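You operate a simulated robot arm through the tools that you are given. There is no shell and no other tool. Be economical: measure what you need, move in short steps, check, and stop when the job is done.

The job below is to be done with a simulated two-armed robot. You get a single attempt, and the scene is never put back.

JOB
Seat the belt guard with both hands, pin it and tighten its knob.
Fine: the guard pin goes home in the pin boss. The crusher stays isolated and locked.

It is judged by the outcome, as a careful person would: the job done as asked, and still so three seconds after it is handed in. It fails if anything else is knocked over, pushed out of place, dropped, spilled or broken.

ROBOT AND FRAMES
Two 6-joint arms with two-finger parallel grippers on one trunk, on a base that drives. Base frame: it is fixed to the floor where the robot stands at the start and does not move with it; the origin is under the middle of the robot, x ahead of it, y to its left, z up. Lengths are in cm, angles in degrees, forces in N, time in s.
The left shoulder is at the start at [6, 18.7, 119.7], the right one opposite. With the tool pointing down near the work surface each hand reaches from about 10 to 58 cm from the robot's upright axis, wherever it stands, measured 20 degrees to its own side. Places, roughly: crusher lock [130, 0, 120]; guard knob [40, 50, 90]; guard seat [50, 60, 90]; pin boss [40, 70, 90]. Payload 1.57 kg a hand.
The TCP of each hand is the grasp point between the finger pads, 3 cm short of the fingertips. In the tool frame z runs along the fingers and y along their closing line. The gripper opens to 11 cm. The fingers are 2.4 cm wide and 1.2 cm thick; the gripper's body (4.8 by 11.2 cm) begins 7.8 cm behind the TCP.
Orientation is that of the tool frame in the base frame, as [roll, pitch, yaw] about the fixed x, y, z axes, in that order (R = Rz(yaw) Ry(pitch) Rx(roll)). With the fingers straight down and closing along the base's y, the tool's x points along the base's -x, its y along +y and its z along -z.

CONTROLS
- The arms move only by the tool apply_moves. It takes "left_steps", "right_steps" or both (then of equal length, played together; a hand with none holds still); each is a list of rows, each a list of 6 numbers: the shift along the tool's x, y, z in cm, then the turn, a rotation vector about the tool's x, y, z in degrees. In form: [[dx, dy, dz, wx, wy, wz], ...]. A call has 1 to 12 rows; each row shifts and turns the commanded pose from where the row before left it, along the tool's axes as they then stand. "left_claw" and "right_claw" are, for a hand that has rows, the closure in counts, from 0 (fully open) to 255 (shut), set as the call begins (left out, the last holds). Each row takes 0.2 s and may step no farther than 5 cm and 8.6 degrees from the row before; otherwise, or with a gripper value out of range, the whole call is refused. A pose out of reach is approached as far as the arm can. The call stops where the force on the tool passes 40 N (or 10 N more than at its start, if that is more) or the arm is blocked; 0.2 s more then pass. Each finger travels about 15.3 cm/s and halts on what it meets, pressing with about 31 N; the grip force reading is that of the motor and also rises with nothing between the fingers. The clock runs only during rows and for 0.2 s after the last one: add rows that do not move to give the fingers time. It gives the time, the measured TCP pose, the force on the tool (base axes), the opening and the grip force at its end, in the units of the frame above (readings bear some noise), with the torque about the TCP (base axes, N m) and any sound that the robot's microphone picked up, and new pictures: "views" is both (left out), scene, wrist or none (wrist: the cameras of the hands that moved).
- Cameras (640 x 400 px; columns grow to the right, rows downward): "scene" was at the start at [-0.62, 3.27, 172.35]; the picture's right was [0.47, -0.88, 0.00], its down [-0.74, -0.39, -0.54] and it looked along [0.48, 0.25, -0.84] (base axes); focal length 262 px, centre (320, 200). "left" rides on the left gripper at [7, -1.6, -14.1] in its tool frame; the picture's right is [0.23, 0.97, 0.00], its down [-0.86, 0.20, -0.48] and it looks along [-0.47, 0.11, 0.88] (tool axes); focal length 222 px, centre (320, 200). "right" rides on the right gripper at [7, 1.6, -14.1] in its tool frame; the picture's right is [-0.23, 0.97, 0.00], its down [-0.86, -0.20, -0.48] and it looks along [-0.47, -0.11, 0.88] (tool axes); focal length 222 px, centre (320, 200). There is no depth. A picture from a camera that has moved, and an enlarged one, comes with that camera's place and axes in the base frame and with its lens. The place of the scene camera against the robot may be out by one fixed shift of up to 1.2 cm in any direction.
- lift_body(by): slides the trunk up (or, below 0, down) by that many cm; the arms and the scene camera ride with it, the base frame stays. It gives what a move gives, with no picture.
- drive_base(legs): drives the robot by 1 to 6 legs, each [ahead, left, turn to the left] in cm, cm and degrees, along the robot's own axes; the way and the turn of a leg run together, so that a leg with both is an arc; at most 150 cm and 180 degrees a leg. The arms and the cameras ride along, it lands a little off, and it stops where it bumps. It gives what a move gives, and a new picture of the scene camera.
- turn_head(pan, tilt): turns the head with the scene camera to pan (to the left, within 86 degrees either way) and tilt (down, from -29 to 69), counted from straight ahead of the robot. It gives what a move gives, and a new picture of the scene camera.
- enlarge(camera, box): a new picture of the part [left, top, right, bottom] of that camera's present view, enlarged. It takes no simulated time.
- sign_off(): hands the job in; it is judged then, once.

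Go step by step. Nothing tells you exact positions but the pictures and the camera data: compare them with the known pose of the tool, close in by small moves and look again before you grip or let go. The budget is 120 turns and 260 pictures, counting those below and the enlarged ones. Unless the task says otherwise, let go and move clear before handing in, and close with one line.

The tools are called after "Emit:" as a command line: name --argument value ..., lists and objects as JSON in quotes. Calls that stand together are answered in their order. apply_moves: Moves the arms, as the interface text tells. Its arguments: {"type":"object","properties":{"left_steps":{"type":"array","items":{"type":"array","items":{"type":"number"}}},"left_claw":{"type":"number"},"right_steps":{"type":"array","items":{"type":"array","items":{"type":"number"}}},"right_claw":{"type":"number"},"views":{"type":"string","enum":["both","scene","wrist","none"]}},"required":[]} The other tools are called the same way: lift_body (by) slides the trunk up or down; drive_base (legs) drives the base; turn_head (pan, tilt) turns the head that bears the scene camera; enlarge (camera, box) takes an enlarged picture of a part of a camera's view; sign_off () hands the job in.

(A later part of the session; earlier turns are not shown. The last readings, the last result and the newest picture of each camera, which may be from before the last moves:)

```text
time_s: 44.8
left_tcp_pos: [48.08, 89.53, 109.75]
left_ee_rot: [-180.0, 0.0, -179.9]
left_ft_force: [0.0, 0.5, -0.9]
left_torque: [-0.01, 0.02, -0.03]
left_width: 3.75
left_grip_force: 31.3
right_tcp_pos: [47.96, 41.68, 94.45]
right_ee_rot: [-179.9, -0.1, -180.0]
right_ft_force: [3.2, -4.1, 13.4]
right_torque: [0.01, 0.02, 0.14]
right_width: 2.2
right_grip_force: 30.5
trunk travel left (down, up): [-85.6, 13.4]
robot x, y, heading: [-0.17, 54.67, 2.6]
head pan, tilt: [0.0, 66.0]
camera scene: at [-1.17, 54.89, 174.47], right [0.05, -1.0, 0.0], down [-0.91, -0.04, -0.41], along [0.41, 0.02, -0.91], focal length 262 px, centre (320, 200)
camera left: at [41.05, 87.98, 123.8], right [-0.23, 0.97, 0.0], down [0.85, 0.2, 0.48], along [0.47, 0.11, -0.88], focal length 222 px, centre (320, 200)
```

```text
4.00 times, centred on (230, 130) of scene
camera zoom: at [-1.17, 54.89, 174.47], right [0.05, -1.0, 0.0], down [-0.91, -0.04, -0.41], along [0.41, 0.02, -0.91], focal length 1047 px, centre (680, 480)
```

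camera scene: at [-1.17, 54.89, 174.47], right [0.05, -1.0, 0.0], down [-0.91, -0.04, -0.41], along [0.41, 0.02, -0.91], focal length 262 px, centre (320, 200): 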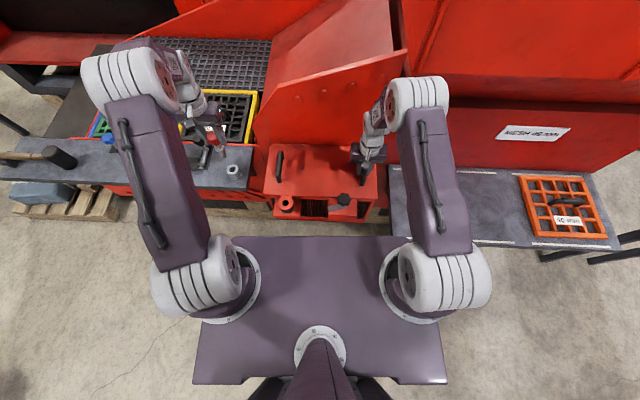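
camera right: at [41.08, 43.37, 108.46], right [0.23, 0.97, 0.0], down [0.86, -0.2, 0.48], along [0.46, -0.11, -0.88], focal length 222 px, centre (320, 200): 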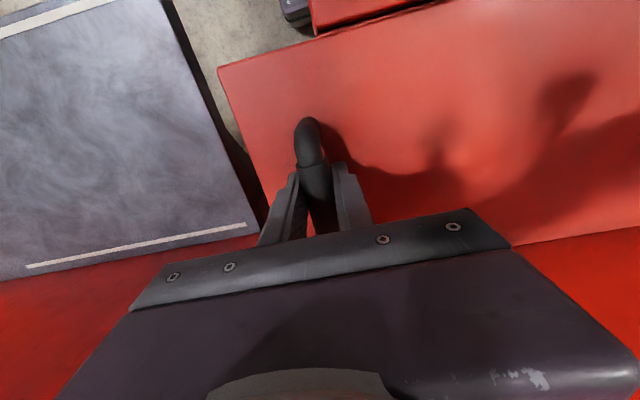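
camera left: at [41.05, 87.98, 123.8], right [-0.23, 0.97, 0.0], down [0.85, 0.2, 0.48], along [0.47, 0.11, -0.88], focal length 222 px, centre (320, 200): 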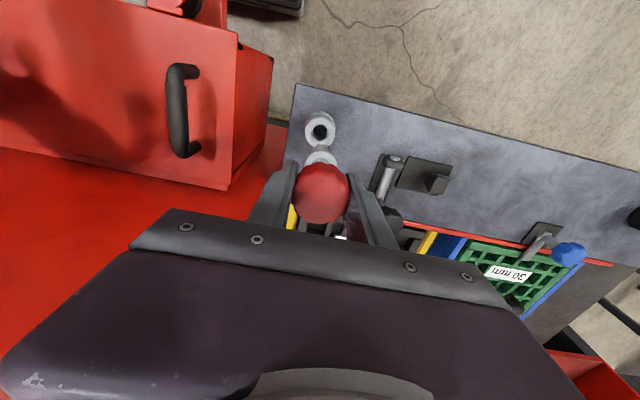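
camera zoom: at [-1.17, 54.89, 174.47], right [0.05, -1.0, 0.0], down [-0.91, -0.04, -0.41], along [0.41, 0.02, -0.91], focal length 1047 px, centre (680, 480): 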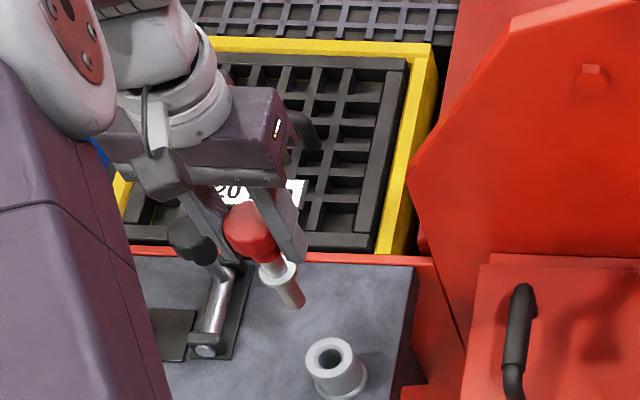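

The pin is out: its collar is about 5.5 cm and its tip about 9 cm below the TCP. I'll carry it over the boss, near (35.7,68.6), staying high.

Emit:
apply_moves --left_steps '[[2.05, -3.48, 0, 0, 0, 0], [2.05, -3.48, 0, 0, 0, 0], [2.05, -3.48, 0, 0, 0, 0], [2.05, -3.48, 0, 0, 0, 0], [2.05, -3.48, 0, 0, 0, 0], [2.05, -3.48, 0, 0, 0, 0], [0, 0, 3, 0, 0, 0], [0, 0, 3, 0, 0, 0], [0, 0, 0, 0, 0, 0]]' --views "wrist"

Emit:
enlarge --camera "scene" --box '[256, 160, 336, 210]'

Emit:
enlarge --camera "left" --box '[240, 100, 400, 200]'

Emit:
enlarge --camera "right" --box '[400, 0, 640, 150]'

```text
time_s: 46.8
left_tcp_pos: [35.53, 68.66, 103.65]
left_ee_rot: [180.0, 0.0, -179.9]
left_ft_force: [0.2, 0.3, -1.9]
left_torque: [0.0, -0.01, -0.01]
left_width: 3.76
left_grip_force: 30.9
right_tcp_pos: [47.95, 41.7, 94.38]
right_ee_rot: [-179.9, -0.2, -179.9]
right_ft_force: [3.9, -2.3, 13.7]
right_torque: [0.02, 0.22, 0.16]
right_width: 2.17
right_grip_force: 31.2
trunk travel left (down, up): [-85.6, 13.4]
robot x, y, heading: [-0.21, 54.77, 2.6]
head pan, tilt: [0.0, 66.0]
camera left: at [28.62, 66.91, 117.71], right [-0.23, 0.97, 0.0], down [0.85, 0.2, 0.48], along [0.47, 0.11, -0.88], focal length 222 px, centre (320, 200)
```

left: 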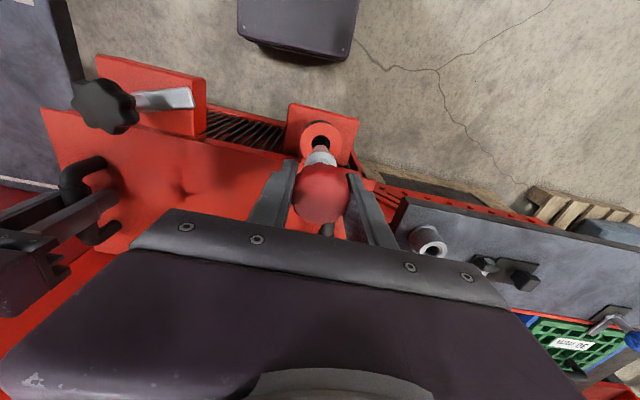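

```text
8.00 times, centred on (296, 185) of scene
camera zoom: at [-1.14, 54.89, 174.47], right [0.05, -1.0, 0.0], down [-0.91, -0.04, -0.41], along [0.41, 0.02, -0.91], focal length 2095 px, centre (512, 320)
```

zoom: 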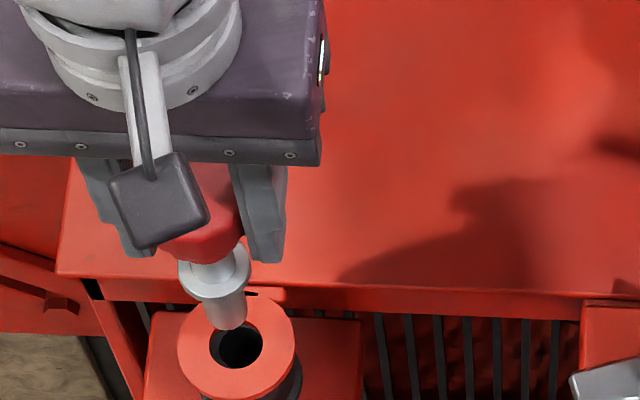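

```text
4.00 times, centred on (320, 150) of left
camera zoom: at [28.62, 66.91, 117.71], right [-0.23, 0.97, 0.0], down [0.85, 0.2, 0.48], along [0.47, 0.11, -0.88], focal length 888 px, centre (320, 400)
```

zoom: 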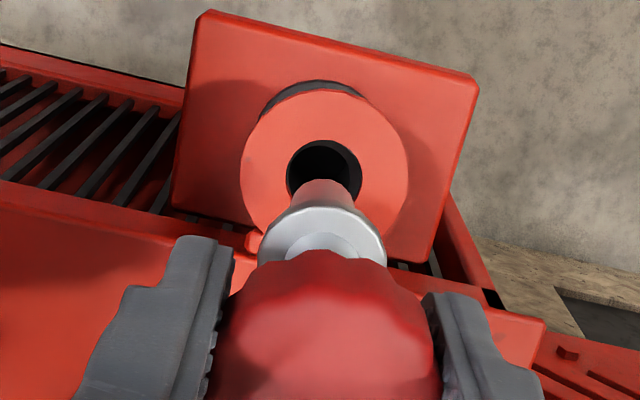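

```text
2.67 times, centred on (520, 75) of right
camera zoom: at [41.08, 43.36, 108.46], right [0.23, 0.97, 0.0], down [0.86, -0.2, 0.48], along [0.46, -0.11, -0.88], focal length 592 px, centre (-213, 533)
```

zoom: 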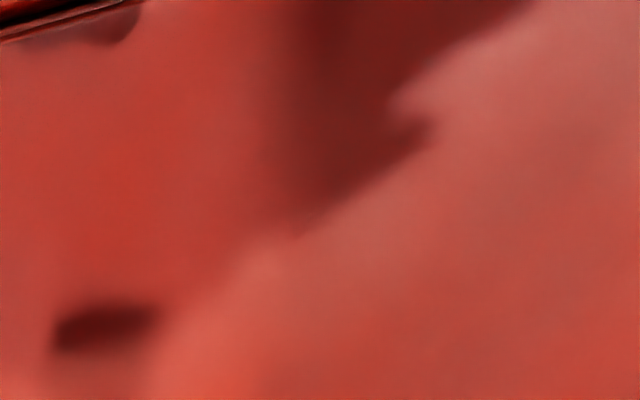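

Laterally (y) the pin lines up with the hole. In x it seems 0.2–0.4 cm short. I'll nudge +x 0.2, lower 2 cm and recheck.

Emit:
apply_moves --left_steps '[[-0.2, 0, 0, 0, 0, 0], [0, 0, 1, 0, 0, 0], [0, 0, 1, 0, 0, 0], [0, 0, 0, 0, 0, 0]]' --views "none"

Emit:
enlarge --camera "scene" --box '[264, 178, 312, 208]'

Emit:
enlarge --camera "left" --box '[280, 110, 360, 160]'

```text
time_s: 47.8
left_tcp_pos: [35.82, 68.68, 101.73]
left_ee_rot: [180.0, 0.0, -179.9]
left_ft_force: [0.1, 0.1, -1.2]
left_torque: [-0.01, -0.02, -0.01]
left_width: 3.77
left_grip_force: 31.0
right_tcp_pos: [48.03, 41.7, 94.41]
right_ee_rot: [180.0, -0.2, -179.9]
right_ft_force: [4.6, -1.7, 13.7]
right_torque: [-0.01, 0.36, 0.15]
right_width: 2.19
right_grip_force: 30.7
trunk travel left (down, up): [-85.6, 13.4]
robot x, y, heading: [-0.09, 54.82, 2.4]
head pan, tilt: [0.0, 66.0]
```

```text
13.33 times, centred on (288, 193) of scene
camera zoom: at [-1.15, 54.88, 174.47], right [0.05, -1.0, 0.0], down [-0.91, -0.04, -0.41], along [0.41, 0.02, -0.91], focal length 3491 px, centre (747, 293)
```

zoom: 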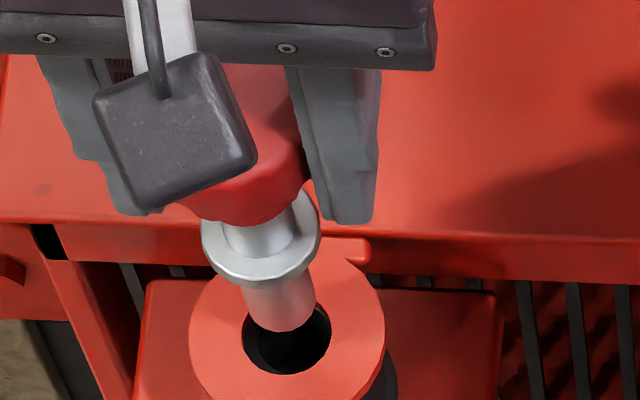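

```text
8.00 times, centred on (320, 135) of left
camera zoom: at [28.88, 66.94, 115.76], right [-0.23, 0.97, 0.0], down [0.85, 0.2, 0.48], along [0.47, 0.11, -0.88], focal length 1777 px, centre (320, 720)
```

zoom: 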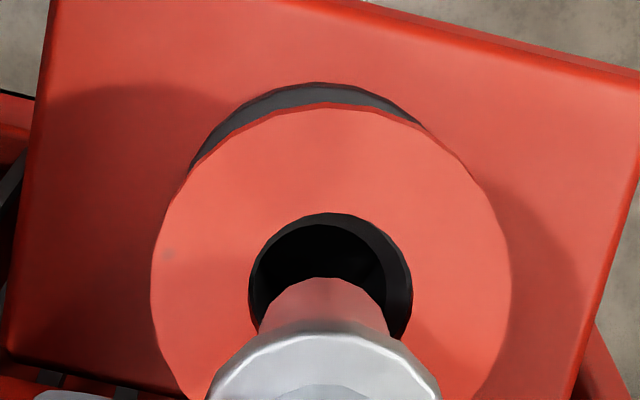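

Nearly aligned: I'll correct about -0.1 x and +0.05 y, and lower until the tip is just above the ring.

Emit:
apply_moves --left_steps '[[0.12, 0.05, 0.6, 0, 0, 0], [0, 0, 0.6, 0, 0, 0], [0, 0, 0, 0, 0, 0]]' --views "none"

Emit:
enlarge --camera "scene" --box '[264, 178, 312, 208]'

Emit:
enlarge --camera "left" --box '[280, 110, 360, 160]'

```text
time_s: 48.6
left_tcp_pos: [35.79, 68.82, 100.42]
left_ee_rot: [179.9, 0.0, -179.8]
left_ft_force: [0.4, -1.1, -0.8]
left_torque: [0.02, 0.0, 0.03]
left_width: 3.75
left_grip_force: 31.6
right_tcp_pos: [48.04, 41.75, 94.48]
right_ee_rot: [-179.8, -0.3, -179.8]
right_ft_force: [3.2, -1.7, 13.9]
right_torque: [0.01, 0.19, 0.12]
right_width: 2.19
right_grip_force: 31.1
trunk travel left (down, up): [-85.6, 13.4]
robot x, y, heading: [-0.22, 55.09, 3.0]
head pan, tilt: [0.0, 66.0]
```

```text
13.33 times, centred on (288, 193) of scene
camera zoom: at [-1.15, 54.88, 174.47], right [0.05, -1.0, 0.0], down [-0.91, -0.04, -0.41], along [0.41, 0.02, -0.91], focal length 3491 px, centre (747, 293)
```

zoom: 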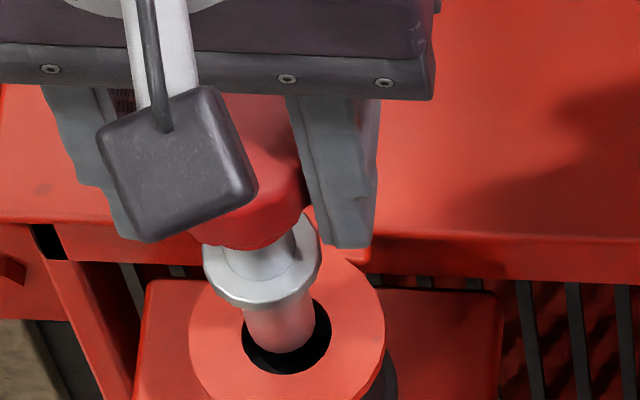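

```text
8.00 times, centred on (320, 135) of left
camera zoom: at [28.82, 67.08, 114.5], right [-0.23, 0.97, 0.0], down [0.85, 0.2, 0.48], along [0.47, 0.11, -0.88], focal length 1777 px, centre (320, 720)
```

zoom: 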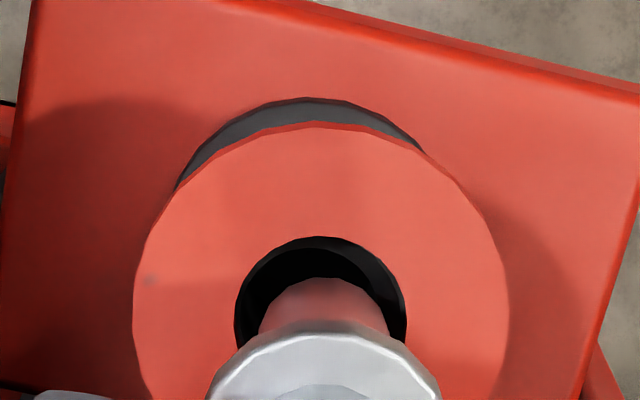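

The tip is about 0.5–0.8 cm above the ring, off by about 1 mm. I'll correct -0.1 x and -0.06 y, then lower slowly into the bore.

Emit:
apply_moves --left_steps '[[0.1, -0.06, 0, 0, 0, 0], [0, 0, 0.5, 0, 0, 0], [0, 0, 0.5, 0, 0, 0], [0, 0, 0.4, 0, 0, 0], [0, 0, 0, 0, 0, 0]]' --views "none"

Emit:
enlarge --camera "scene" --box '[264, 178, 312, 208]'

Emit:
enlarge --camera "left" --box '[280, 110, 360, 160]'

```text
time_s: 49.8
left_tcp_pos: [35.78, 68.71, 98.99]
left_ee_rot: [179.8, 0.0, 180.0]
left_ft_force: [1.0, -6.1, 0.4]
left_torque: [-0.5, -0.07, -0.01]
left_width: 3.79
left_grip_force: 31.5
right_tcp_pos: [48.0, 41.79, 94.38]
right_ee_rot: [-179.9, -0.2, -179.9]
right_ft_force: [1.5, 2.6, 10.9]
right_torque: [0.09, -0.11, 0.11]
right_width: 2.17
right_grip_force: 30.8
trunk travel left (down, up): [-85.6, 13.4]
robot x, y, heading: [-0.08, 54.87, 2.7]
head pan, tilt: [0.0, 66.0]
```

```text
13.33 times, centred on (288, 193) of scene
camera zoom: at [-1.16, 54.84, 174.47], right [0.05, -1.0, 0.0], down [-0.91, -0.04, -0.41], along [0.41, 0.02, -0.91], focal length 3491 px, centre (747, 293)
```

zoom: 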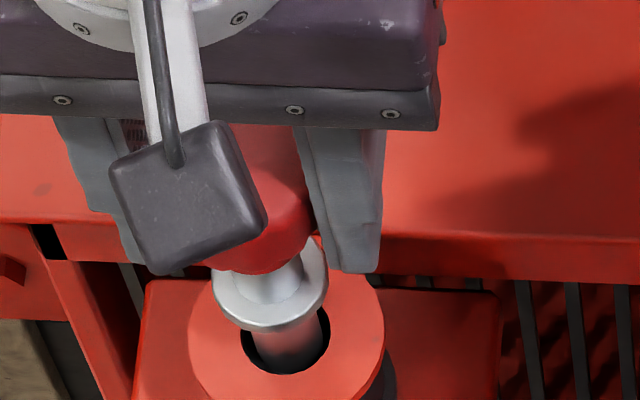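

```text
8.00 times, centred on (320, 135) of left
camera zoom: at [28.79, 67.05, 113.08], right [-0.23, 0.97, 0.0], down [0.85, 0.2, 0.48], along [0.47, 0.11, -0.88], focal length 1777 px, centre (320, 720)
```

zoom: 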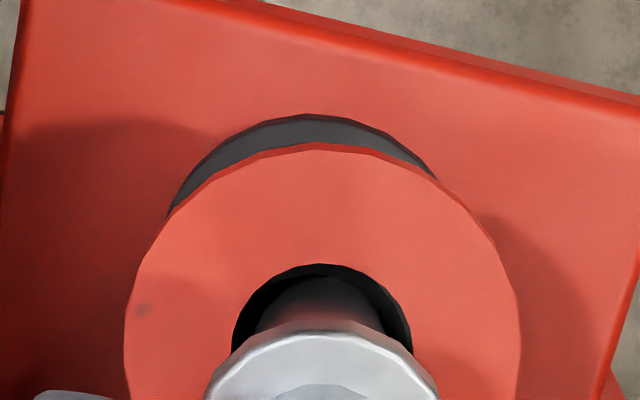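

The pin is in the ring and touching lightly on the +y side. I'll shift -y 0.08 and continue down.

Emit:
apply_moves --left_steps '[[0, -0.08, 0, 0, 0, 0], [0, 0, 0.3, 0, 0, 0], [0, 0, 0.3, 0, 0, 0], [0, 0, 0.3, 0, 0, 0], [0, 0, 0, 0, 0, 0]]' --views "none"

Emit:
enlarge --camera "scene" --box '[264, 178, 312, 208]'

```text
time_s: 51.0
left_tcp_pos: [35.72, 68.77, 98.08]
left_ee_rot: [179.9, 0.0, -179.8]
left_ft_force: [0.0, -0.4, -2.1]
left_torque: [-0.08, 0.04, -0.03]
left_width: 3.75
left_grip_force: 30.8
right_tcp_pos: [48.12, 41.75, 94.4]
right_ee_rot: [-179.9, -0.1, -179.9]
right_ft_force: [2.8, -0.9, 11.9]
right_torque: [0.03, 0.01, 0.2]
right_width: 2.17
right_grip_force: 30.5
trunk travel left (down, up): [-85.6, 13.4]
robot x, y, heading: [-0.02, 54.66, 2.9]
head pan, tilt: [0.0, 66.0]
```

```text
13.33 times, centred on (288, 193) of scene
camera zoom: at [-1.15, 54.88, 174.47], right [0.05, -1.0, 0.0], down [-0.91, -0.04, -0.41], along [0.41, 0.02, -0.91], focal length 3491 px, centre (747, 293)
```

zoom: 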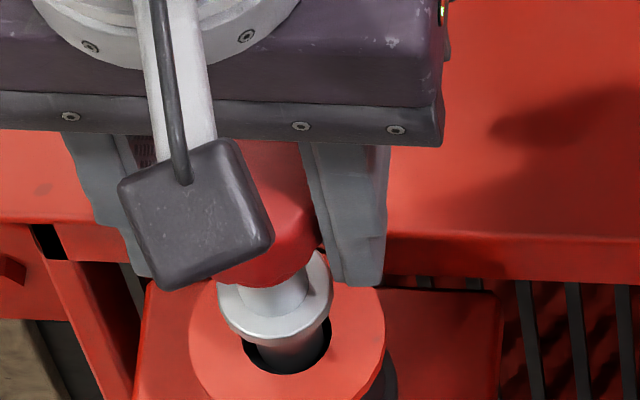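

Emit:
apply_moves --left_steps '[[0, 0, 0.4, 0, 0, 0], [0, 0, 0.4, 0, 0, 0], [0, 0, 0.4, 0, 0, 0], [0, 0, 0, 0, 0, 0]]' --views "none"

Emit:
enlarge --camera "scene" --box '[264, 178, 312, 208]'

Emit:
enlarge --camera "left" --box '[280, 110, 360, 160]'

```text
time_s: 52.0
left_tcp_pos: [35.85, 68.74, 96.97]
left_ee_rot: [-180.0, 0.0, -179.9]
left_ft_force: [0.6, 0.9, -1.7]
left_torque: [0.02, -0.15, 0.02]
left_width: 3.75
left_grip_force: 31.0
right_tcp_pos: [48.0, 41.76, 94.38]
right_ee_rot: [-179.9, -0.2, -179.9]
right_ft_force: [1.3, -1.4, 11.0]
right_torque: [0.05, -0.22, 0.2]
right_width: 2.15
right_grip_force: 31.2
trunk travel left (down, up): [-85.6, 13.4]
robot x, y, heading: [-0.56, 54.92, 2.7]
head pan, tilt: [0.0, 66.0]
```

```text
13.33 times, centred on (288, 193) of scene
camera zoom: at [-1.14, 54.89, 174.47], right [0.05, -1.0, 0.0], down [-0.91, -0.04, -0.41], along [0.41, 0.02, -0.91], focal length 3491 px, centre (747, 293)
```

zoom: 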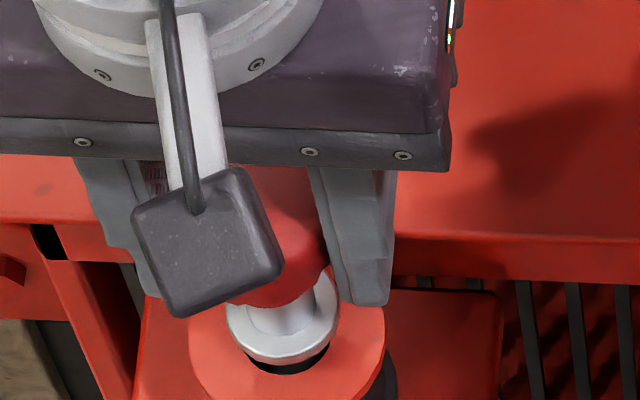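

```text
8.00 times, centred on (320, 135) of left
camera zoom: at [28.8, 66.99, 111.06], right [-0.23, 0.97, 0.0], down [0.85, 0.2, 0.48], along [0.47, 0.11, -0.88], focal length 1777 px, centre (320, 720)
```

zoom: 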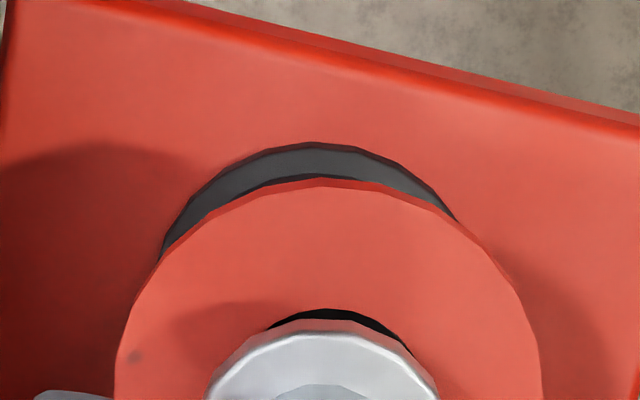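

Emit:
apply_moves --left_steps '[[0, 0, 0.4, 0, 0, 0], [0, 0, 0.4, 0, 0, 0], [0, 0, 0.3, 0, 0, 0], [0, 0, 0, 0, 0, 0]]' --views "none"

Emit:
enlarge --camera "scene" --box '[264, 178, 312, 208]'

```text
time_s: 53.0
left_tcp_pos: [35.76, 68.8, 95.93]
left_ee_rot: [179.9, 0.1, -179.9]
left_ft_force: [0.4, -0.2, 24.6]
left_torque: [-0.07, -0.08, 0.04]
left_width: 3.79
left_grip_force: 30.8
right_tcp_pos: [47.9, 41.75, 94.34]
right_ee_rot: [-179.9, -0.2, -179.9]
right_ft_force: [1.6, 3.6, -2.9]
right_torque: [0.08, -0.72, -0.23]
right_width: 2.19
right_grip_force: 31.6
trunk travel left (down, up): [-85.6, 13.4]
robot x, y, heading: [-0.46, 55.13, 2.8]
head pan, tilt: [0.0, 66.0]
```

```text
13.33 times, centred on (288, 193) of scene
camera zoom: at [-1.24, 54.82, 174.48], right [0.05, -1.0, 0.0], down [-0.91, -0.04, -0.41], along [0.41, 0.02, -0.91], focal length 3491 px, centre (747, 293)
```

zoom: 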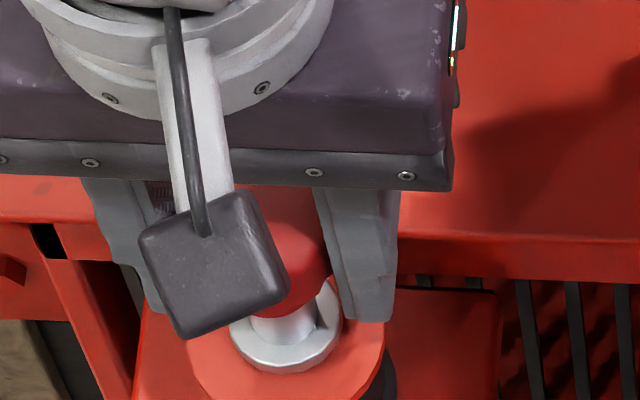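

The collar is down on the ring (24 N), so the pin is home. I'll ease off, release, and inspect from above.

Emit:
apply_moves --left_steps '[[0, 0, -0.2, 0, 0, 0], [0, 0, 0, 0, 0, 0]]' --views "none"

Emit:
apply_moves --left_steps '[[0, 0, 0, 0, 0, 0], [0, 0, 0, 0, 0, 0], [0, 0, -3, 0, 0, 0], [0, 0, -4, 0, 0, 0], [0, 0, -4, 0, 0, 0], [0, 0, 0, 0, 0, 0]]' --left_claw 60 --views "both"

Emit:
enlarge --camera "scene" --box '[256, 160, 384, 240]'

```text
time_s: 53.6
left_tcp_pos: [35.87, 68.69, 96.14]
left_ee_rot: [179.9, 0.1, -179.9]
left_ft_force: [7.8, 1.4, -4.5]
left_torque: [0.03, -0.71, 0.01]
left_width: 3.75
left_grip_force: 31.3
right_tcp_pos: [47.9, 41.86, 94.34]
right_ee_rot: [-179.8, -0.3, -179.9]
right_ft_force: [-6.8, -1.4, 14.0]
right_torque: [-0.11, 0.25, 0.01]
right_width: 2.16
right_grip_force: 30.6
trunk travel left (down, up): [-85.6, 13.4]
robot x, y, heading: [-0.62, 54.83, 2.8]
head pan, tilt: [0.0, 66.0]
```

```text
time_s: 55.0
left_tcp_pos: [35.73, 68.52, 107.15]
left_ee_rot: [179.9, 0.0, -179.9]
left_ft_force: [-0.3, 0.4, 0.3]
left_torque: [0.01, -0.03, 0.04]
left_width: 8.44
left_grip_force: 0.1
right_tcp_pos: [47.99, 41.75, 94.42]
right_ee_rot: [-179.8, -0.2, -179.9]
right_ft_force: [-6.1, -1.3, 0.1]
right_torque: [-0.01, -0.48, -0.12]
right_width: 2.19
right_grip_force: 31.1
trunk travel left (down, up): [-85.6, 13.4]
robot x, y, heading: [-0.04, 54.74, 2.9]
head pan, tilt: [0.0, 66.0]
camera scene: at [-1.24, 54.86, 174.46], right [0.05, -1.0, 0.0], down [-0.91, -0.04, -0.41], along [0.41, 0.02, -0.91], focal length 262 px, centre (320, 200)
camera left: at [28.71, 66.95, 121.27], right [-0.23, 0.97, 0.0], down [0.85, 0.2, 0.48], along [0.47, 0.11, -0.88], focal length 222 px, centre (320, 200)
```

scene: 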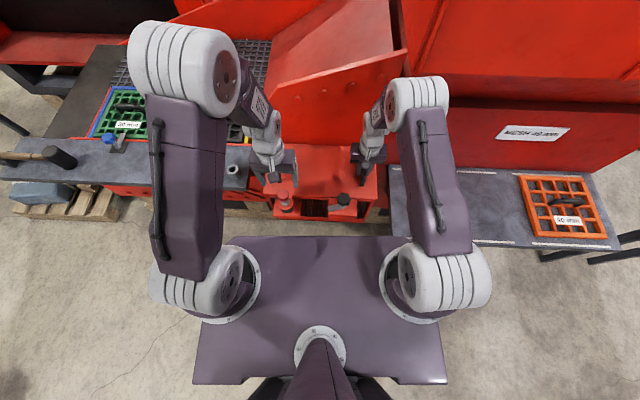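
left: 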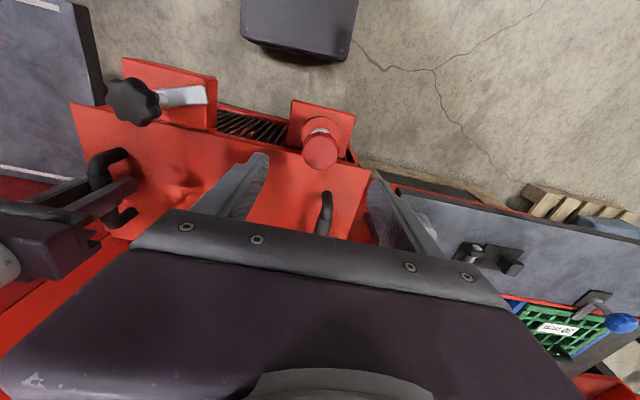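

```text
5.00 times, centred on (320, 200) of scene
camera zoom: at [-1.24, 54.86, 174.46], right [0.05, -1.0, 0.0], down [-0.91, -0.04, -0.41], along [0.41, 0.02, -0.91], focal length 1309 px, centre (320, 200)
```

zoom: 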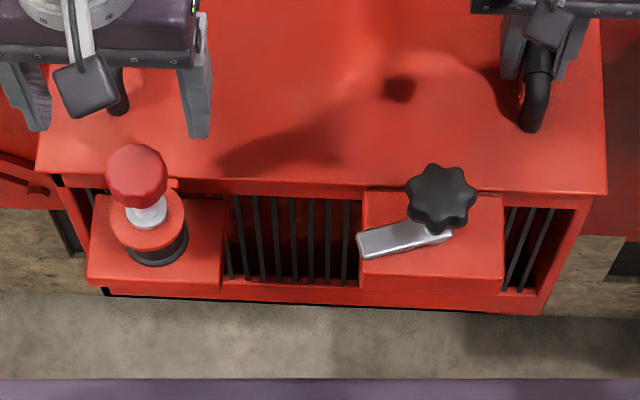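

The pin stands in the boss with its collar on the ring. Now I'll release the right hand from the guard, raise it and move to view the knob, parking the left hand clear.

Emit:
apply_moves --right_steps '[[0, 0, 0, 0, 0, 0], [0, 0, 0, 0, 0, 0], [0, 0, 0, 0, 0, 0], [0, 0, -4, 0, 0, 0], [0, 0, -4, 0, 0, 0], [0, 0, -4, 0, 0, 0], [3.5, 2, -1, 0, 0, 0], [4, 2, 0, 0, 0, 0], [4, 2, 0, 0, 0, 0], [0, 0, 0, 0, 0, 0]]' --left_steps '[[0, 2, -1, 0, 0, 0], [0, 3, -1, 0, 0, 0], [0, 3, -1, 0, 0, 0], [0, 3, 0, 0, 0, 0], [0, 3, 0, 0, 0, 0], [0, 0, 0, 0, 0, 0], [0, 0, 0, 0, 0, 0], [0, 0, 0, 0, 0, 0], [0, 0, 0, 0, 0, 0], [0, 0, 0, 0, 0, 0]]' --right_claw 110 --left_claw 60 --views "both"

Emit:
enlarge --camera "right" --box '[220, 60, 460, 210]'

Emit:
enlarge --camera "scene" --box '[256, 160, 384, 240]'

```text
time_s: 57.2
left_tcp_pos: [35.76, 82.68, 110.21]
left_ee_rot: [179.9, -0.1, -179.9]
left_ft_force: [-0.9, 0.1, 0.2]
left_torque: [-0.02, -0.01, -0.01]
left_width: 8.43
left_grip_force: 0.0
right_tcp_pos: [36.81, 47.67, 107.52]
right_ee_rot: [-179.9, -0.2, -179.9]
right_ft_force: [-0.9, -0.4, 0.1]
right_torque: [0.0, 0.04, 0.01]
right_width: 6.27
right_grip_force: 0.2
trunk travel left (down, up): [-85.6, 13.4]
robot x, y, heading: [0.07, 54.85, 2.7]
head pan, tilt: [0.0, 66.0]
camera scene: at [-1.0, 54.83, 174.47], right [0.05, -1.0, 0.0], down [-0.91, -0.04, -0.41], along [0.41, 0.02, -0.91], focal length 262 px, centre (320, 200)
camera right: at [29.86, 49.32, 121.61], right [0.23, 0.97, 0.0], down [0.86, -0.2, 0.48], along [0.46, -0.11, -0.88], focal length 222 px, centre (320, 200)
camera left: at [28.84, 80.96, 124.19], right [-0.23, 0.97, 0.0], down [0.86, 0.2, 0.48], along [0.47, 0.11, -0.88], focal length 222 px, centre (320, 200)
```

scene: 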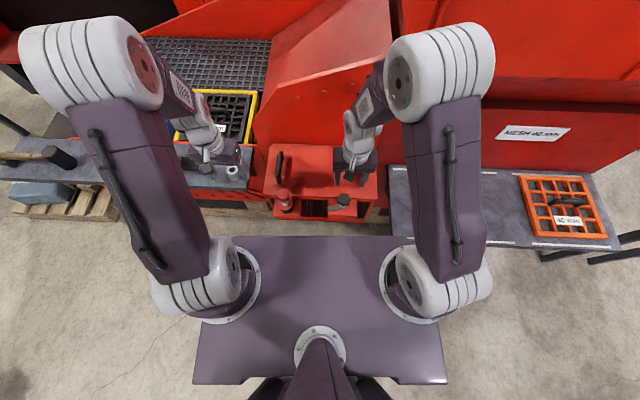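
right: 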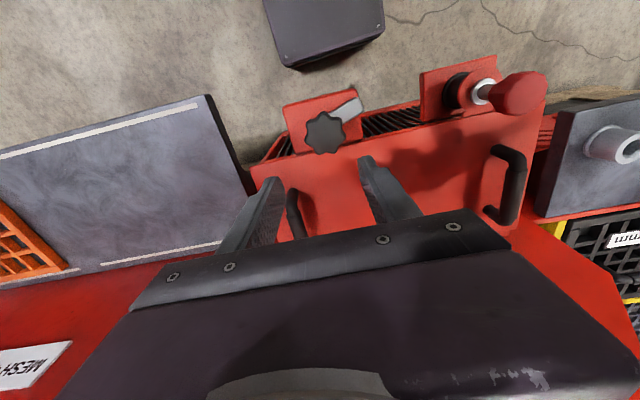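
left: 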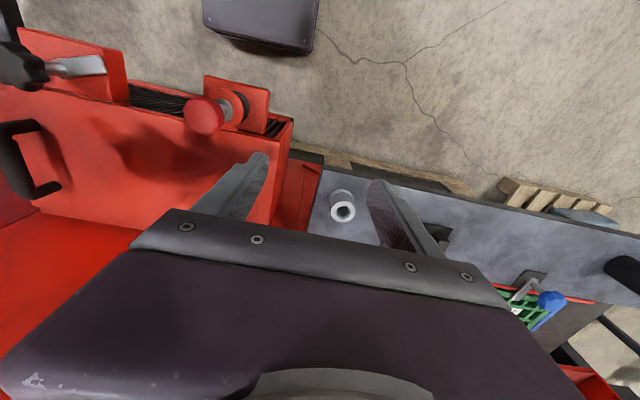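

```text
2.67 times, centred on (340, 135) of right
camera zoom: at [29.86, 49.32, 121.61], right [0.23, 0.97, 0.0], down [0.86, -0.2, 0.48], along [0.46, -0.11, -0.88], focal length 592 px, centre (267, 373)
```

zoom: 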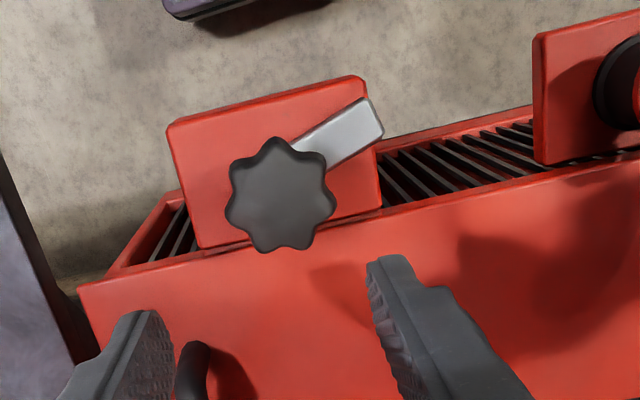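

```text
5.00 times, centred on (320, 200) of scene
camera zoom: at [-1.0, 54.83, 174.47], right [0.05, -1.0, 0.0], down [-0.91, -0.04, -0.41], along [0.41, 0.02, -0.91], focal length 1309 px, centre (320, 200)
```

zoom: 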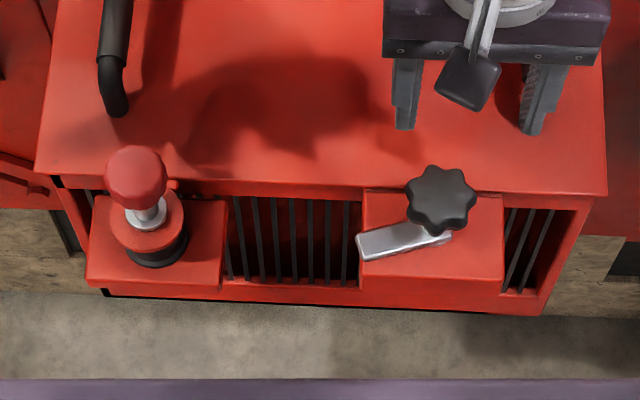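

The guard and pin stayed put. The knob is about (35.1,48.6,96) and 4.9 cm wide, with its dog pointing roughly +y. I'll go above it and pre-rotate the right gripper counter-clockwise so I have clockwise travel.

Emit:
apply_moves --right_steps '[[1.7, 0.95, 1, 0, 0, 0], [0, 0, 0, 0, 0, -8], [0, 0, 0, 0, 0, -8], [0, 0, 0, 0, 0, -8], [0, 0, 0, 0, 0, -8], [0, 0, 0, 0, 0, -8], [0, 0, 0, 0, 0, -8], [0, 0, 0, 0, 0, -8], [0, 0, 0, 0, 0, 0]]' --right_claw 65 --views "both"

Emit:
enlarge --camera "right" --box '[220, 100, 460, 250]'

```text
time_s: 59.2
left_tcp_pos: [35.67, 82.78, 110.08]
left_ee_rot: [179.9, -0.1, -179.9]
left_ft_force: [0.7, -0.8, 0.6]
left_torque: [0.0, 0.01, 0.03]
left_width: 8.41
left_grip_force: 0.0
right_tcp_pos: [34.86, 48.84, 106.35]
right_ee_rot: [179.9, -0.2, -123.8]
right_ft_force: [0.8, -0.5, 0.3]
right_torque: [-0.04, 0.0, 0.04]
right_width: 8.22
right_grip_force: 0.0
trunk travel left (down, up): [-85.6, 13.4]
robot x, y, heading: [-0.61, 55.11, 2.6]
head pan, tilt: [0.0, 66.0]
camera scene: at [-1.05, 54.88, 174.47], right [0.05, -1.0, 0.0], down [-0.91, -0.04, -0.41], along [0.41, 0.02, -0.91], focal length 262 px, centre (320, 200)
camera right: at [29.68, 43.85, 120.46], right [-0.68, 0.73, 0.0], down [0.64, 0.6, 0.47], along [0.35, 0.33, -0.88], focal length 222 px, centre (320, 200)
```

scene: 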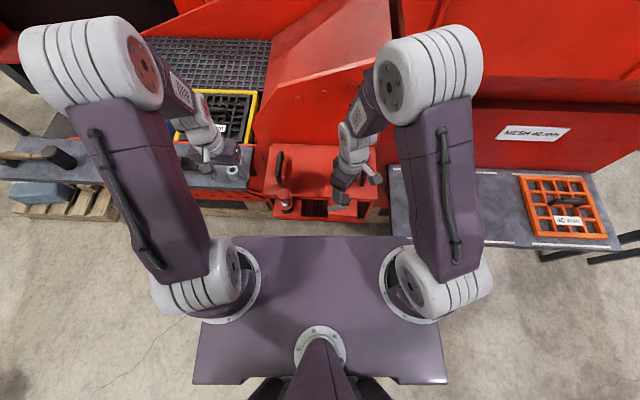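
right: 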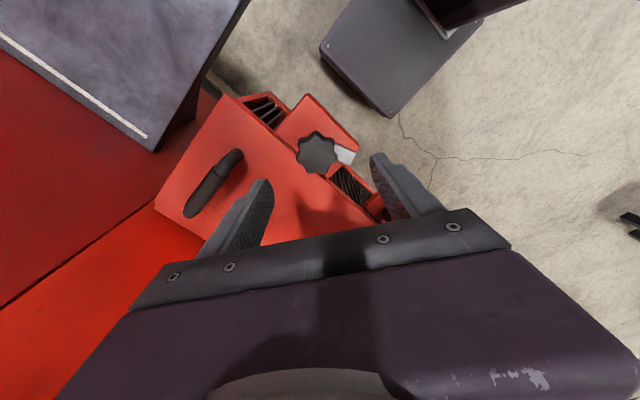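

```text
2.67 times, centred on (340, 175) of right
camera zoom: at [29.68, 43.85, 120.46], right [-0.68, 0.73, 0.0], down [0.64, 0.6, 0.47], along [0.35, 0.33, -0.88], focal length 592 px, centre (267, 267)
```

zoom: 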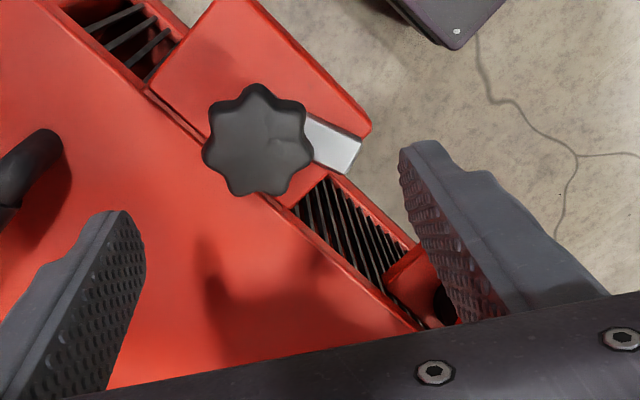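

Emit:
apply_moves --right_steps '[[0, -0.35, 2, 0, 0, 0], [0, 0, 3, 0, 0, 0], [0, 0, 2.5, 0, 0, 0], [0, 0, 0, 0, 0, 0]]' --right_claw 65 --views "wrist"

Emit:
enlarge --camera "scene" --box '[310, 160, 390, 210]'

Emit:
enlarge --camera "left" --box '[0, 20, 160, 120]'

```text
time_s: 60.2
left_tcp_pos: [35.75, 82.67, 110.05]
left_ee_rot: [179.9, 0.0, -179.9]
left_ft_force: [-0.2, -0.4, -0.2]
left_torque: [-0.03, 0.0, 0.02]
left_width: 8.46
left_grip_force: 0.0
right_tcp_pos: [35.17, 48.65, 98.94]
right_ee_rot: [179.9, -0.2, -123.9]
right_ft_force: [-0.2, 0.5, 0.3]
right_torque: [0.01, -0.02, 0.0]
right_width: 8.2
right_grip_force: 0.0
trunk travel left (down, up): [-85.6, 13.4]
robot x, y, heading: [-0.44, 54.92, 2.3]
head pan, tilt: [0.0, 66.0]
camera right: at [29.96, 43.7, 113.05], right [-0.68, 0.73, 0.0], down [0.64, 0.6, 0.47], along [0.35, 0.32, -0.88], focal length 222 px, centre (320, 200)
```

right: 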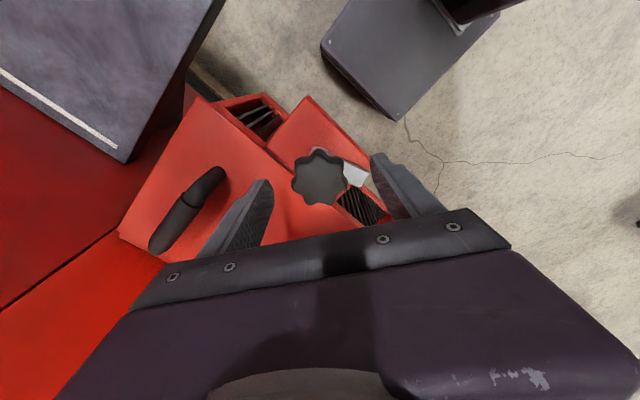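

```text
8.00 times, centred on (350, 185) of scene
camera zoom: at [-1.09, 54.87, 174.47], right [0.05, -1.0, 0.0], down [-0.91, -0.04, -0.41], along [0.41, 0.02, -0.91], focal length 2095 px, centre (80, 320)
```

zoom: 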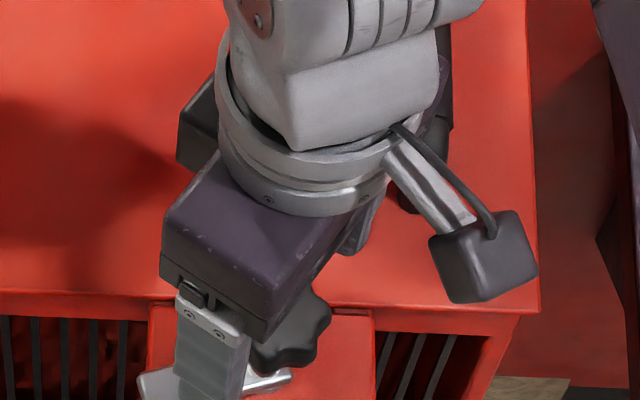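

```text
4.00 times, centred on (80, 70) of left
camera zoom: at [28.77, 80.99, 124.2], right [-0.23, 0.97, 0.0], down [0.85, 0.2, 0.48], along [0.47, 0.11, -0.88], focal length 888 px, centre (1280, 720)
```

zoom: 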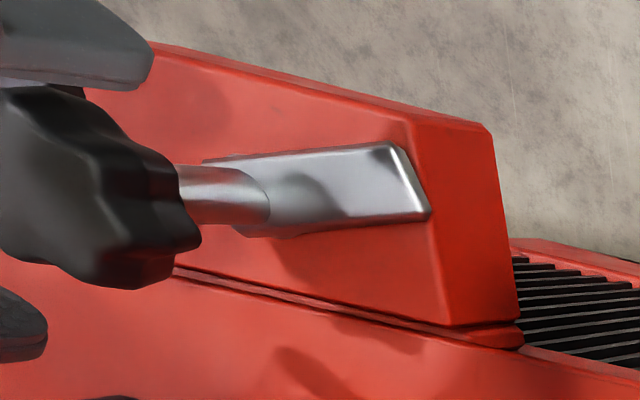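

Emit:
apply_moves --right_steps '[[-0.15, -0.14, 1, 0, 0, 0], [0, 0, 1, 0, 0, 0], [0, 0, 1, 0, 0, 0], [0, 0, 0, 0, 0, 0]]' --right_claw 65 --views "wrist"

Emit:
enlarge --camera "left" --box '[0, 20, 160, 120]'

```text
time_s: 61.2
left_tcp_pos: [35.72, 82.77, 110.14]
left_ee_rot: [-180.0, 0.1, -179.9]
left_ft_force: [-1.2, -0.8, -0.8]
left_torque: [-0.02, 0.0, 0.0]
left_width: 8.42
left_grip_force: 0.1
right_tcp_pos: [35.3, 48.59, 95.95]
right_ee_rot: [179.9, -0.2, -123.9]
right_ft_force: [-0.1, 0.2, -0.8]
right_torque: [0.02, -0.02, 0.03]
right_width: 8.2
right_grip_force: 0.0
trunk travel left (down, up): [-85.6, 13.4]
robot x, y, heading: [-0.04, 54.95, 2.9]
head pan, tilt: [0.0, 66.0]
camera right: at [30.13, 43.74, 110.03], right [-0.68, 0.73, 0.0], down [0.64, 0.6, 0.47], along [0.35, 0.32, -0.88], focal length 222 px, centre (320, 200)
```

right: 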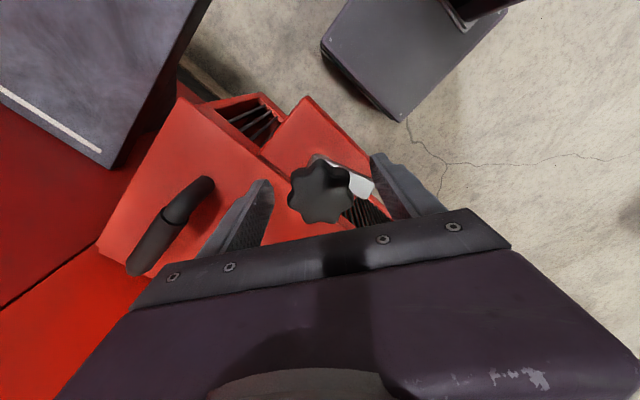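

```text
4.00 times, centred on (80, 70) of left
camera zoom: at [28.8, 81.0, 124.19], right [-0.23, 0.97, 0.0], down [0.86, 0.2, 0.48], along [0.47, 0.11, -0.88], focal length 888 px, centre (1280, 720)
```

zoom: 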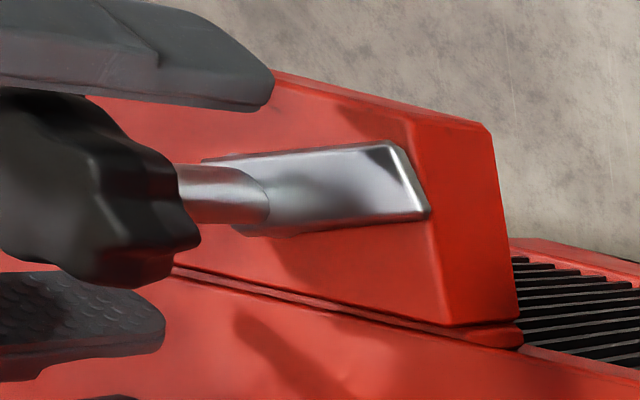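

The fingers straddle the knob with the tips above the dog. Closing on it.

Emit:
apply_moves --right_steps '[[0, 0, 0, 0, 0, 0], [0, 0, 0, 0, 0, 0], [0, 0, 0, 0, 0, 0]]' --right_claw 255 --views "none"

Emit:
enlarge --camera "left" --box '[0, 20, 160, 120]'

```text
time_s: 62.0
left_tcp_pos: [35.69, 82.67, 110.16]
left_ee_rot: [-180.0, 0.0, -179.9]
left_ft_force: [0.5, 0.4, 0.6]
left_torque: [0.0, -0.03, -0.02]
left_width: 8.4
left_grip_force: 0.1
right_tcp_pos: [35.25, 48.63, 95.94]
right_ee_rot: [179.9, -0.3, -123.9]
right_ft_force: [-2.6, 0.4, -4.5]
right_torque: [-0.38, -0.22, 0.0]
right_width: 4.55
right_grip_force: 45.0
trunk travel left (down, up): [-85.6, 13.4]
robot x, y, heading: [0.04, 54.78, 2.6]
head pan, tilt: [0.0, 66.0]
```

```text
4.00 times, centred on (80, 70) of left
camera zoom: at [28.77, 81.02, 124.19], right [-0.23, 0.97, 0.0], down [0.85, 0.2, 0.48], along [0.47, 0.11, -0.88], focal length 888 px, centre (1280, 720)
```

zoom: 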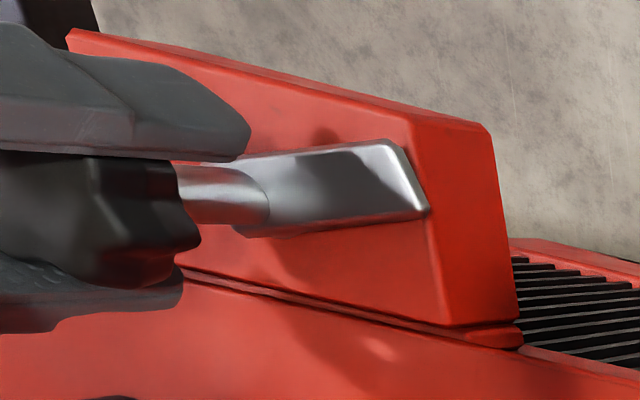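

Gripped. I'll turn clockwise about 24° first and watch the dog and the torque.

Emit:
apply_moves --right_steps '[[0, 0, 0, 0, 0, 8], [0, 0, 0, 0, 0, 8], [0, 0, 0, 0, 0, 8], [0, 0, 0, 0, 0, 0]]' --views "none"

Emit:
enlarge --camera "left" --box '[0, 20, 160, 120]'

```text
time_s: 63.0
left_tcp_pos: [35.66, 82.74, 110.07]
left_ee_rot: [-180.0, 0.0, -179.9]
left_ft_force: [0.3, -0.3, -1.0]
left_torque: [0.01, 0.01, 0.02]
left_width: 8.41
left_grip_force: 0.0
right_tcp_pos: [35.17, 48.63, 95.94]
right_ee_rot: [179.9, -0.2, -148.0]
right_ft_force: [-5.1, 2.7, -7.2]
right_torque: [0.42, -0.08, 0.01]
right_width: 4.53
right_grip_force: 45.0
trunk travel left (down, up): [-85.6, 13.4]
robot x, y, heading: [-0.1, 55.28, 2.6]
head pan, tilt: [0.0, 66.0]
```

```text
4.00 times, centred on (80, 70) of left
camera zoom: at [28.73, 81.04, 124.19], right [-0.23, 0.97, 0.0], down [0.85, 0.2, 0.48], along [0.47, 0.11, -0.88], focal length 888 px, centre (1280, 720)
```

zoom: 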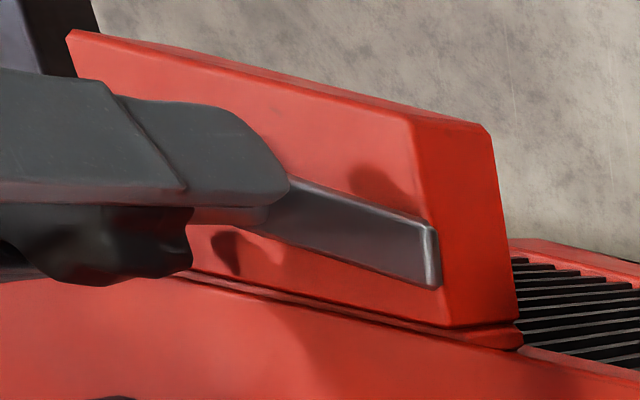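

The dog swings toward the guard with the knob, with little torque. I'll keep turning.

Emit:
apply_moves --right_steps '[[0, 0, 0.02, 0, 0, 8], [0, 0, 0.02, 0, 0, 8], [0, 0, 0.02, 0, 0, 8], [0, 0, 0.02, 0, 0, 8], [0, 0, 0.02, 0, 0, 8], [0, 0, 0, 0, 0, 0]]' --views "none"

Emit:
enlarge --camera "left" --box '[0, 20, 160, 120]'

```text
time_s: 64.4
left_tcp_pos: [35.61, 82.77, 110.1]
left_ee_rot: [-180.0, 0.1, -179.9]
left_ft_force: [0.1, -1.0, -0.2]
left_torque: [0.01, -0.02, -0.02]
left_width: 8.46
left_grip_force: 0.0
right_tcp_pos: [35.31, 48.58, 95.97]
right_ee_rot: [-179.9, -0.1, 172.1]
right_ft_force: [-4.1, 2.6, 24.6]
right_torque: [0.47, 0.89, 0.03]
right_width: 4.56
right_grip_force: 45.0
trunk travel left (down, up): [-85.6, 13.4]
robot x, y, heading: [-0.07, 54.9, 2.7]
head pan, tilt: [0.0, 66.0]
```

```text
4.00 times, centred on (80, 70) of left
camera zoom: at [28.56, 81.07, 124.26], right [-0.23, 0.97, 0.0], down [0.85, 0.2, 0.48], along [0.47, 0.11, -0.88], focal length 888 px, centre (1280, 720)
```

zoom: 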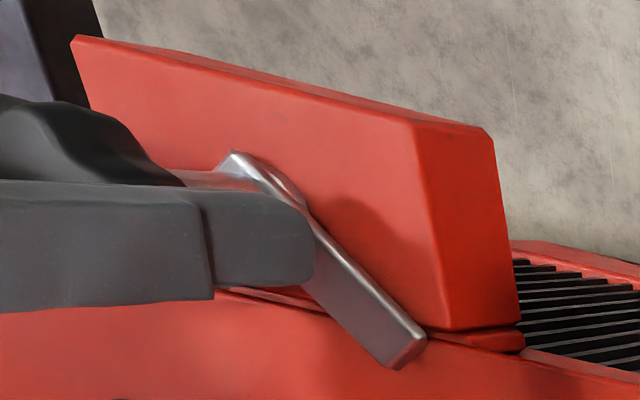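

The dog is coming over the guard edge freely. The knob doesn't descend, so I'll take out the downward push and keep turning.

Emit:
apply_moves --right_steps '[[0, 0, -0.09, 0, 0, 4], [0, 0, 0, 0, 0, 8], [0, 0, 0, 0, 0, 8], [0, 0, 0, 0, 0, 0]]' --views "none"

Emit:
enlarge --camera "left" --box '[0, 20, 160, 120]'

Emit:
enlarge --camera "scene" --box '[310, 160, 390, 210]'

```text
time_s: 65.4
left_tcp_pos: [35.64, 82.8, 110.1]
left_ee_rot: [180.0, -0.1, -179.8]
left_ft_force: [-0.3, -0.8, -1.0]
left_torque: [0.02, 0.01, 0.03]
left_width: 8.42
left_grip_force: 0.2
right_tcp_pos: [35.17, 48.63, 96.02]
right_ee_rot: [-179.8, 0.0, 152.0]
right_ft_force: [-2.4, 3.2, 7.9]
right_torque: [0.23, -1.39, -0.06]
right_width: 4.52
right_grip_force: 45.3
trunk travel left (down, up): [-85.6, 13.4]
robot x, y, heading: [0.14, 54.95, 2.7]
head pan, tilt: [0.0, 66.0]
```

```text
4.00 times, centred on (80, 70) of left
camera zoom: at [28.64, 81.06, 124.21], right [-0.23, 0.97, 0.0], down [0.85, 0.2, 0.48], along [0.47, 0.11, -0.88], focal length 888 px, centre (1280, 720)
```

zoom: 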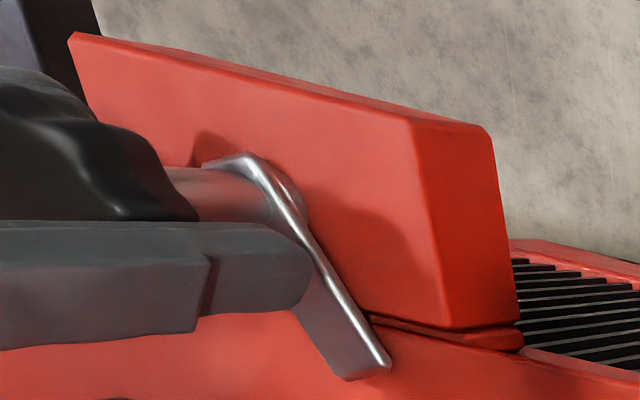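

```text
8.00 times, centred on (350, 185) of scene
camera zoom: at [-1.29, 54.98, 174.46], right [0.05, -1.0, 0.0], down [-0.91, -0.04, -0.41], along [0.41, 0.02, -0.91], focal length 2095 px, centre (80, 320)
```

zoom: 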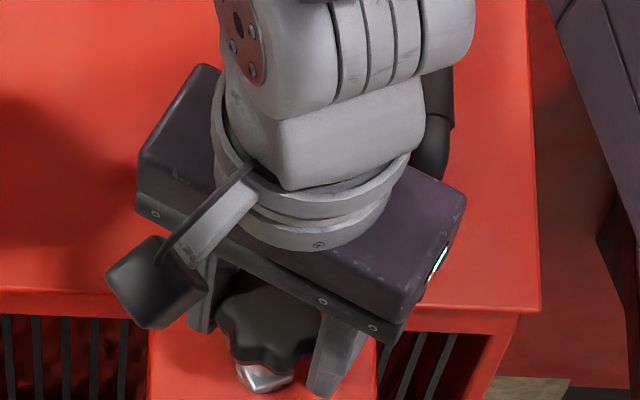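

Emit:
apply_moves --right_steps '[[0, 0, 0, 0, 0, 8], [0, 0, 0, 0, 0, 8], [0, 0, 0, 0, 0, 0]]' --views "none"

Emit:
enlarge --camera "left" --box '[0, 20, 160, 120]'

```text
time_s: 66.2
left_tcp_pos: [35.7, 82.79, 110.14]
left_ee_rot: [-180.0, 0.0, -179.8]
left_ft_force: [0.1, 0.9, 0.0]
left_torque: [-0.01, -0.02, -0.03]
left_width: 8.42
left_grip_force: 0.0
right_tcp_pos: [35.35, 48.6, 95.91]
right_ee_rot: [-179.7, 0.0, 136.0]
right_ft_force: [-1.3, 3.8, 8.7]
right_torque: [0.57, 0.12, -0.01]
right_width: 4.55
right_grip_force: 45.1
trunk travel left (down, up): [-85.6, 13.4]
robot x, y, heading: [-0.09, 54.97, 2.7]
head pan, tilt: [0.0, 66.0]
```

```text
4.00 times, centred on (80, 70) of left
camera zoom: at [28.68, 81.08, 124.21], right [-0.23, 0.97, 0.0], down [0.85, 0.2, 0.48], along [0.47, 0.11, -0.88], focal length 888 px, centre (1280, 720)
```

zoom: 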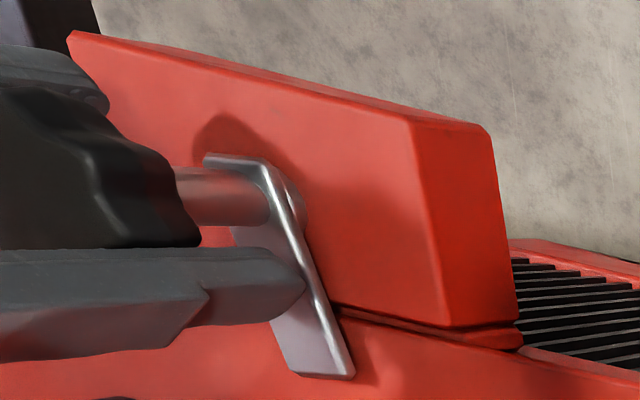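

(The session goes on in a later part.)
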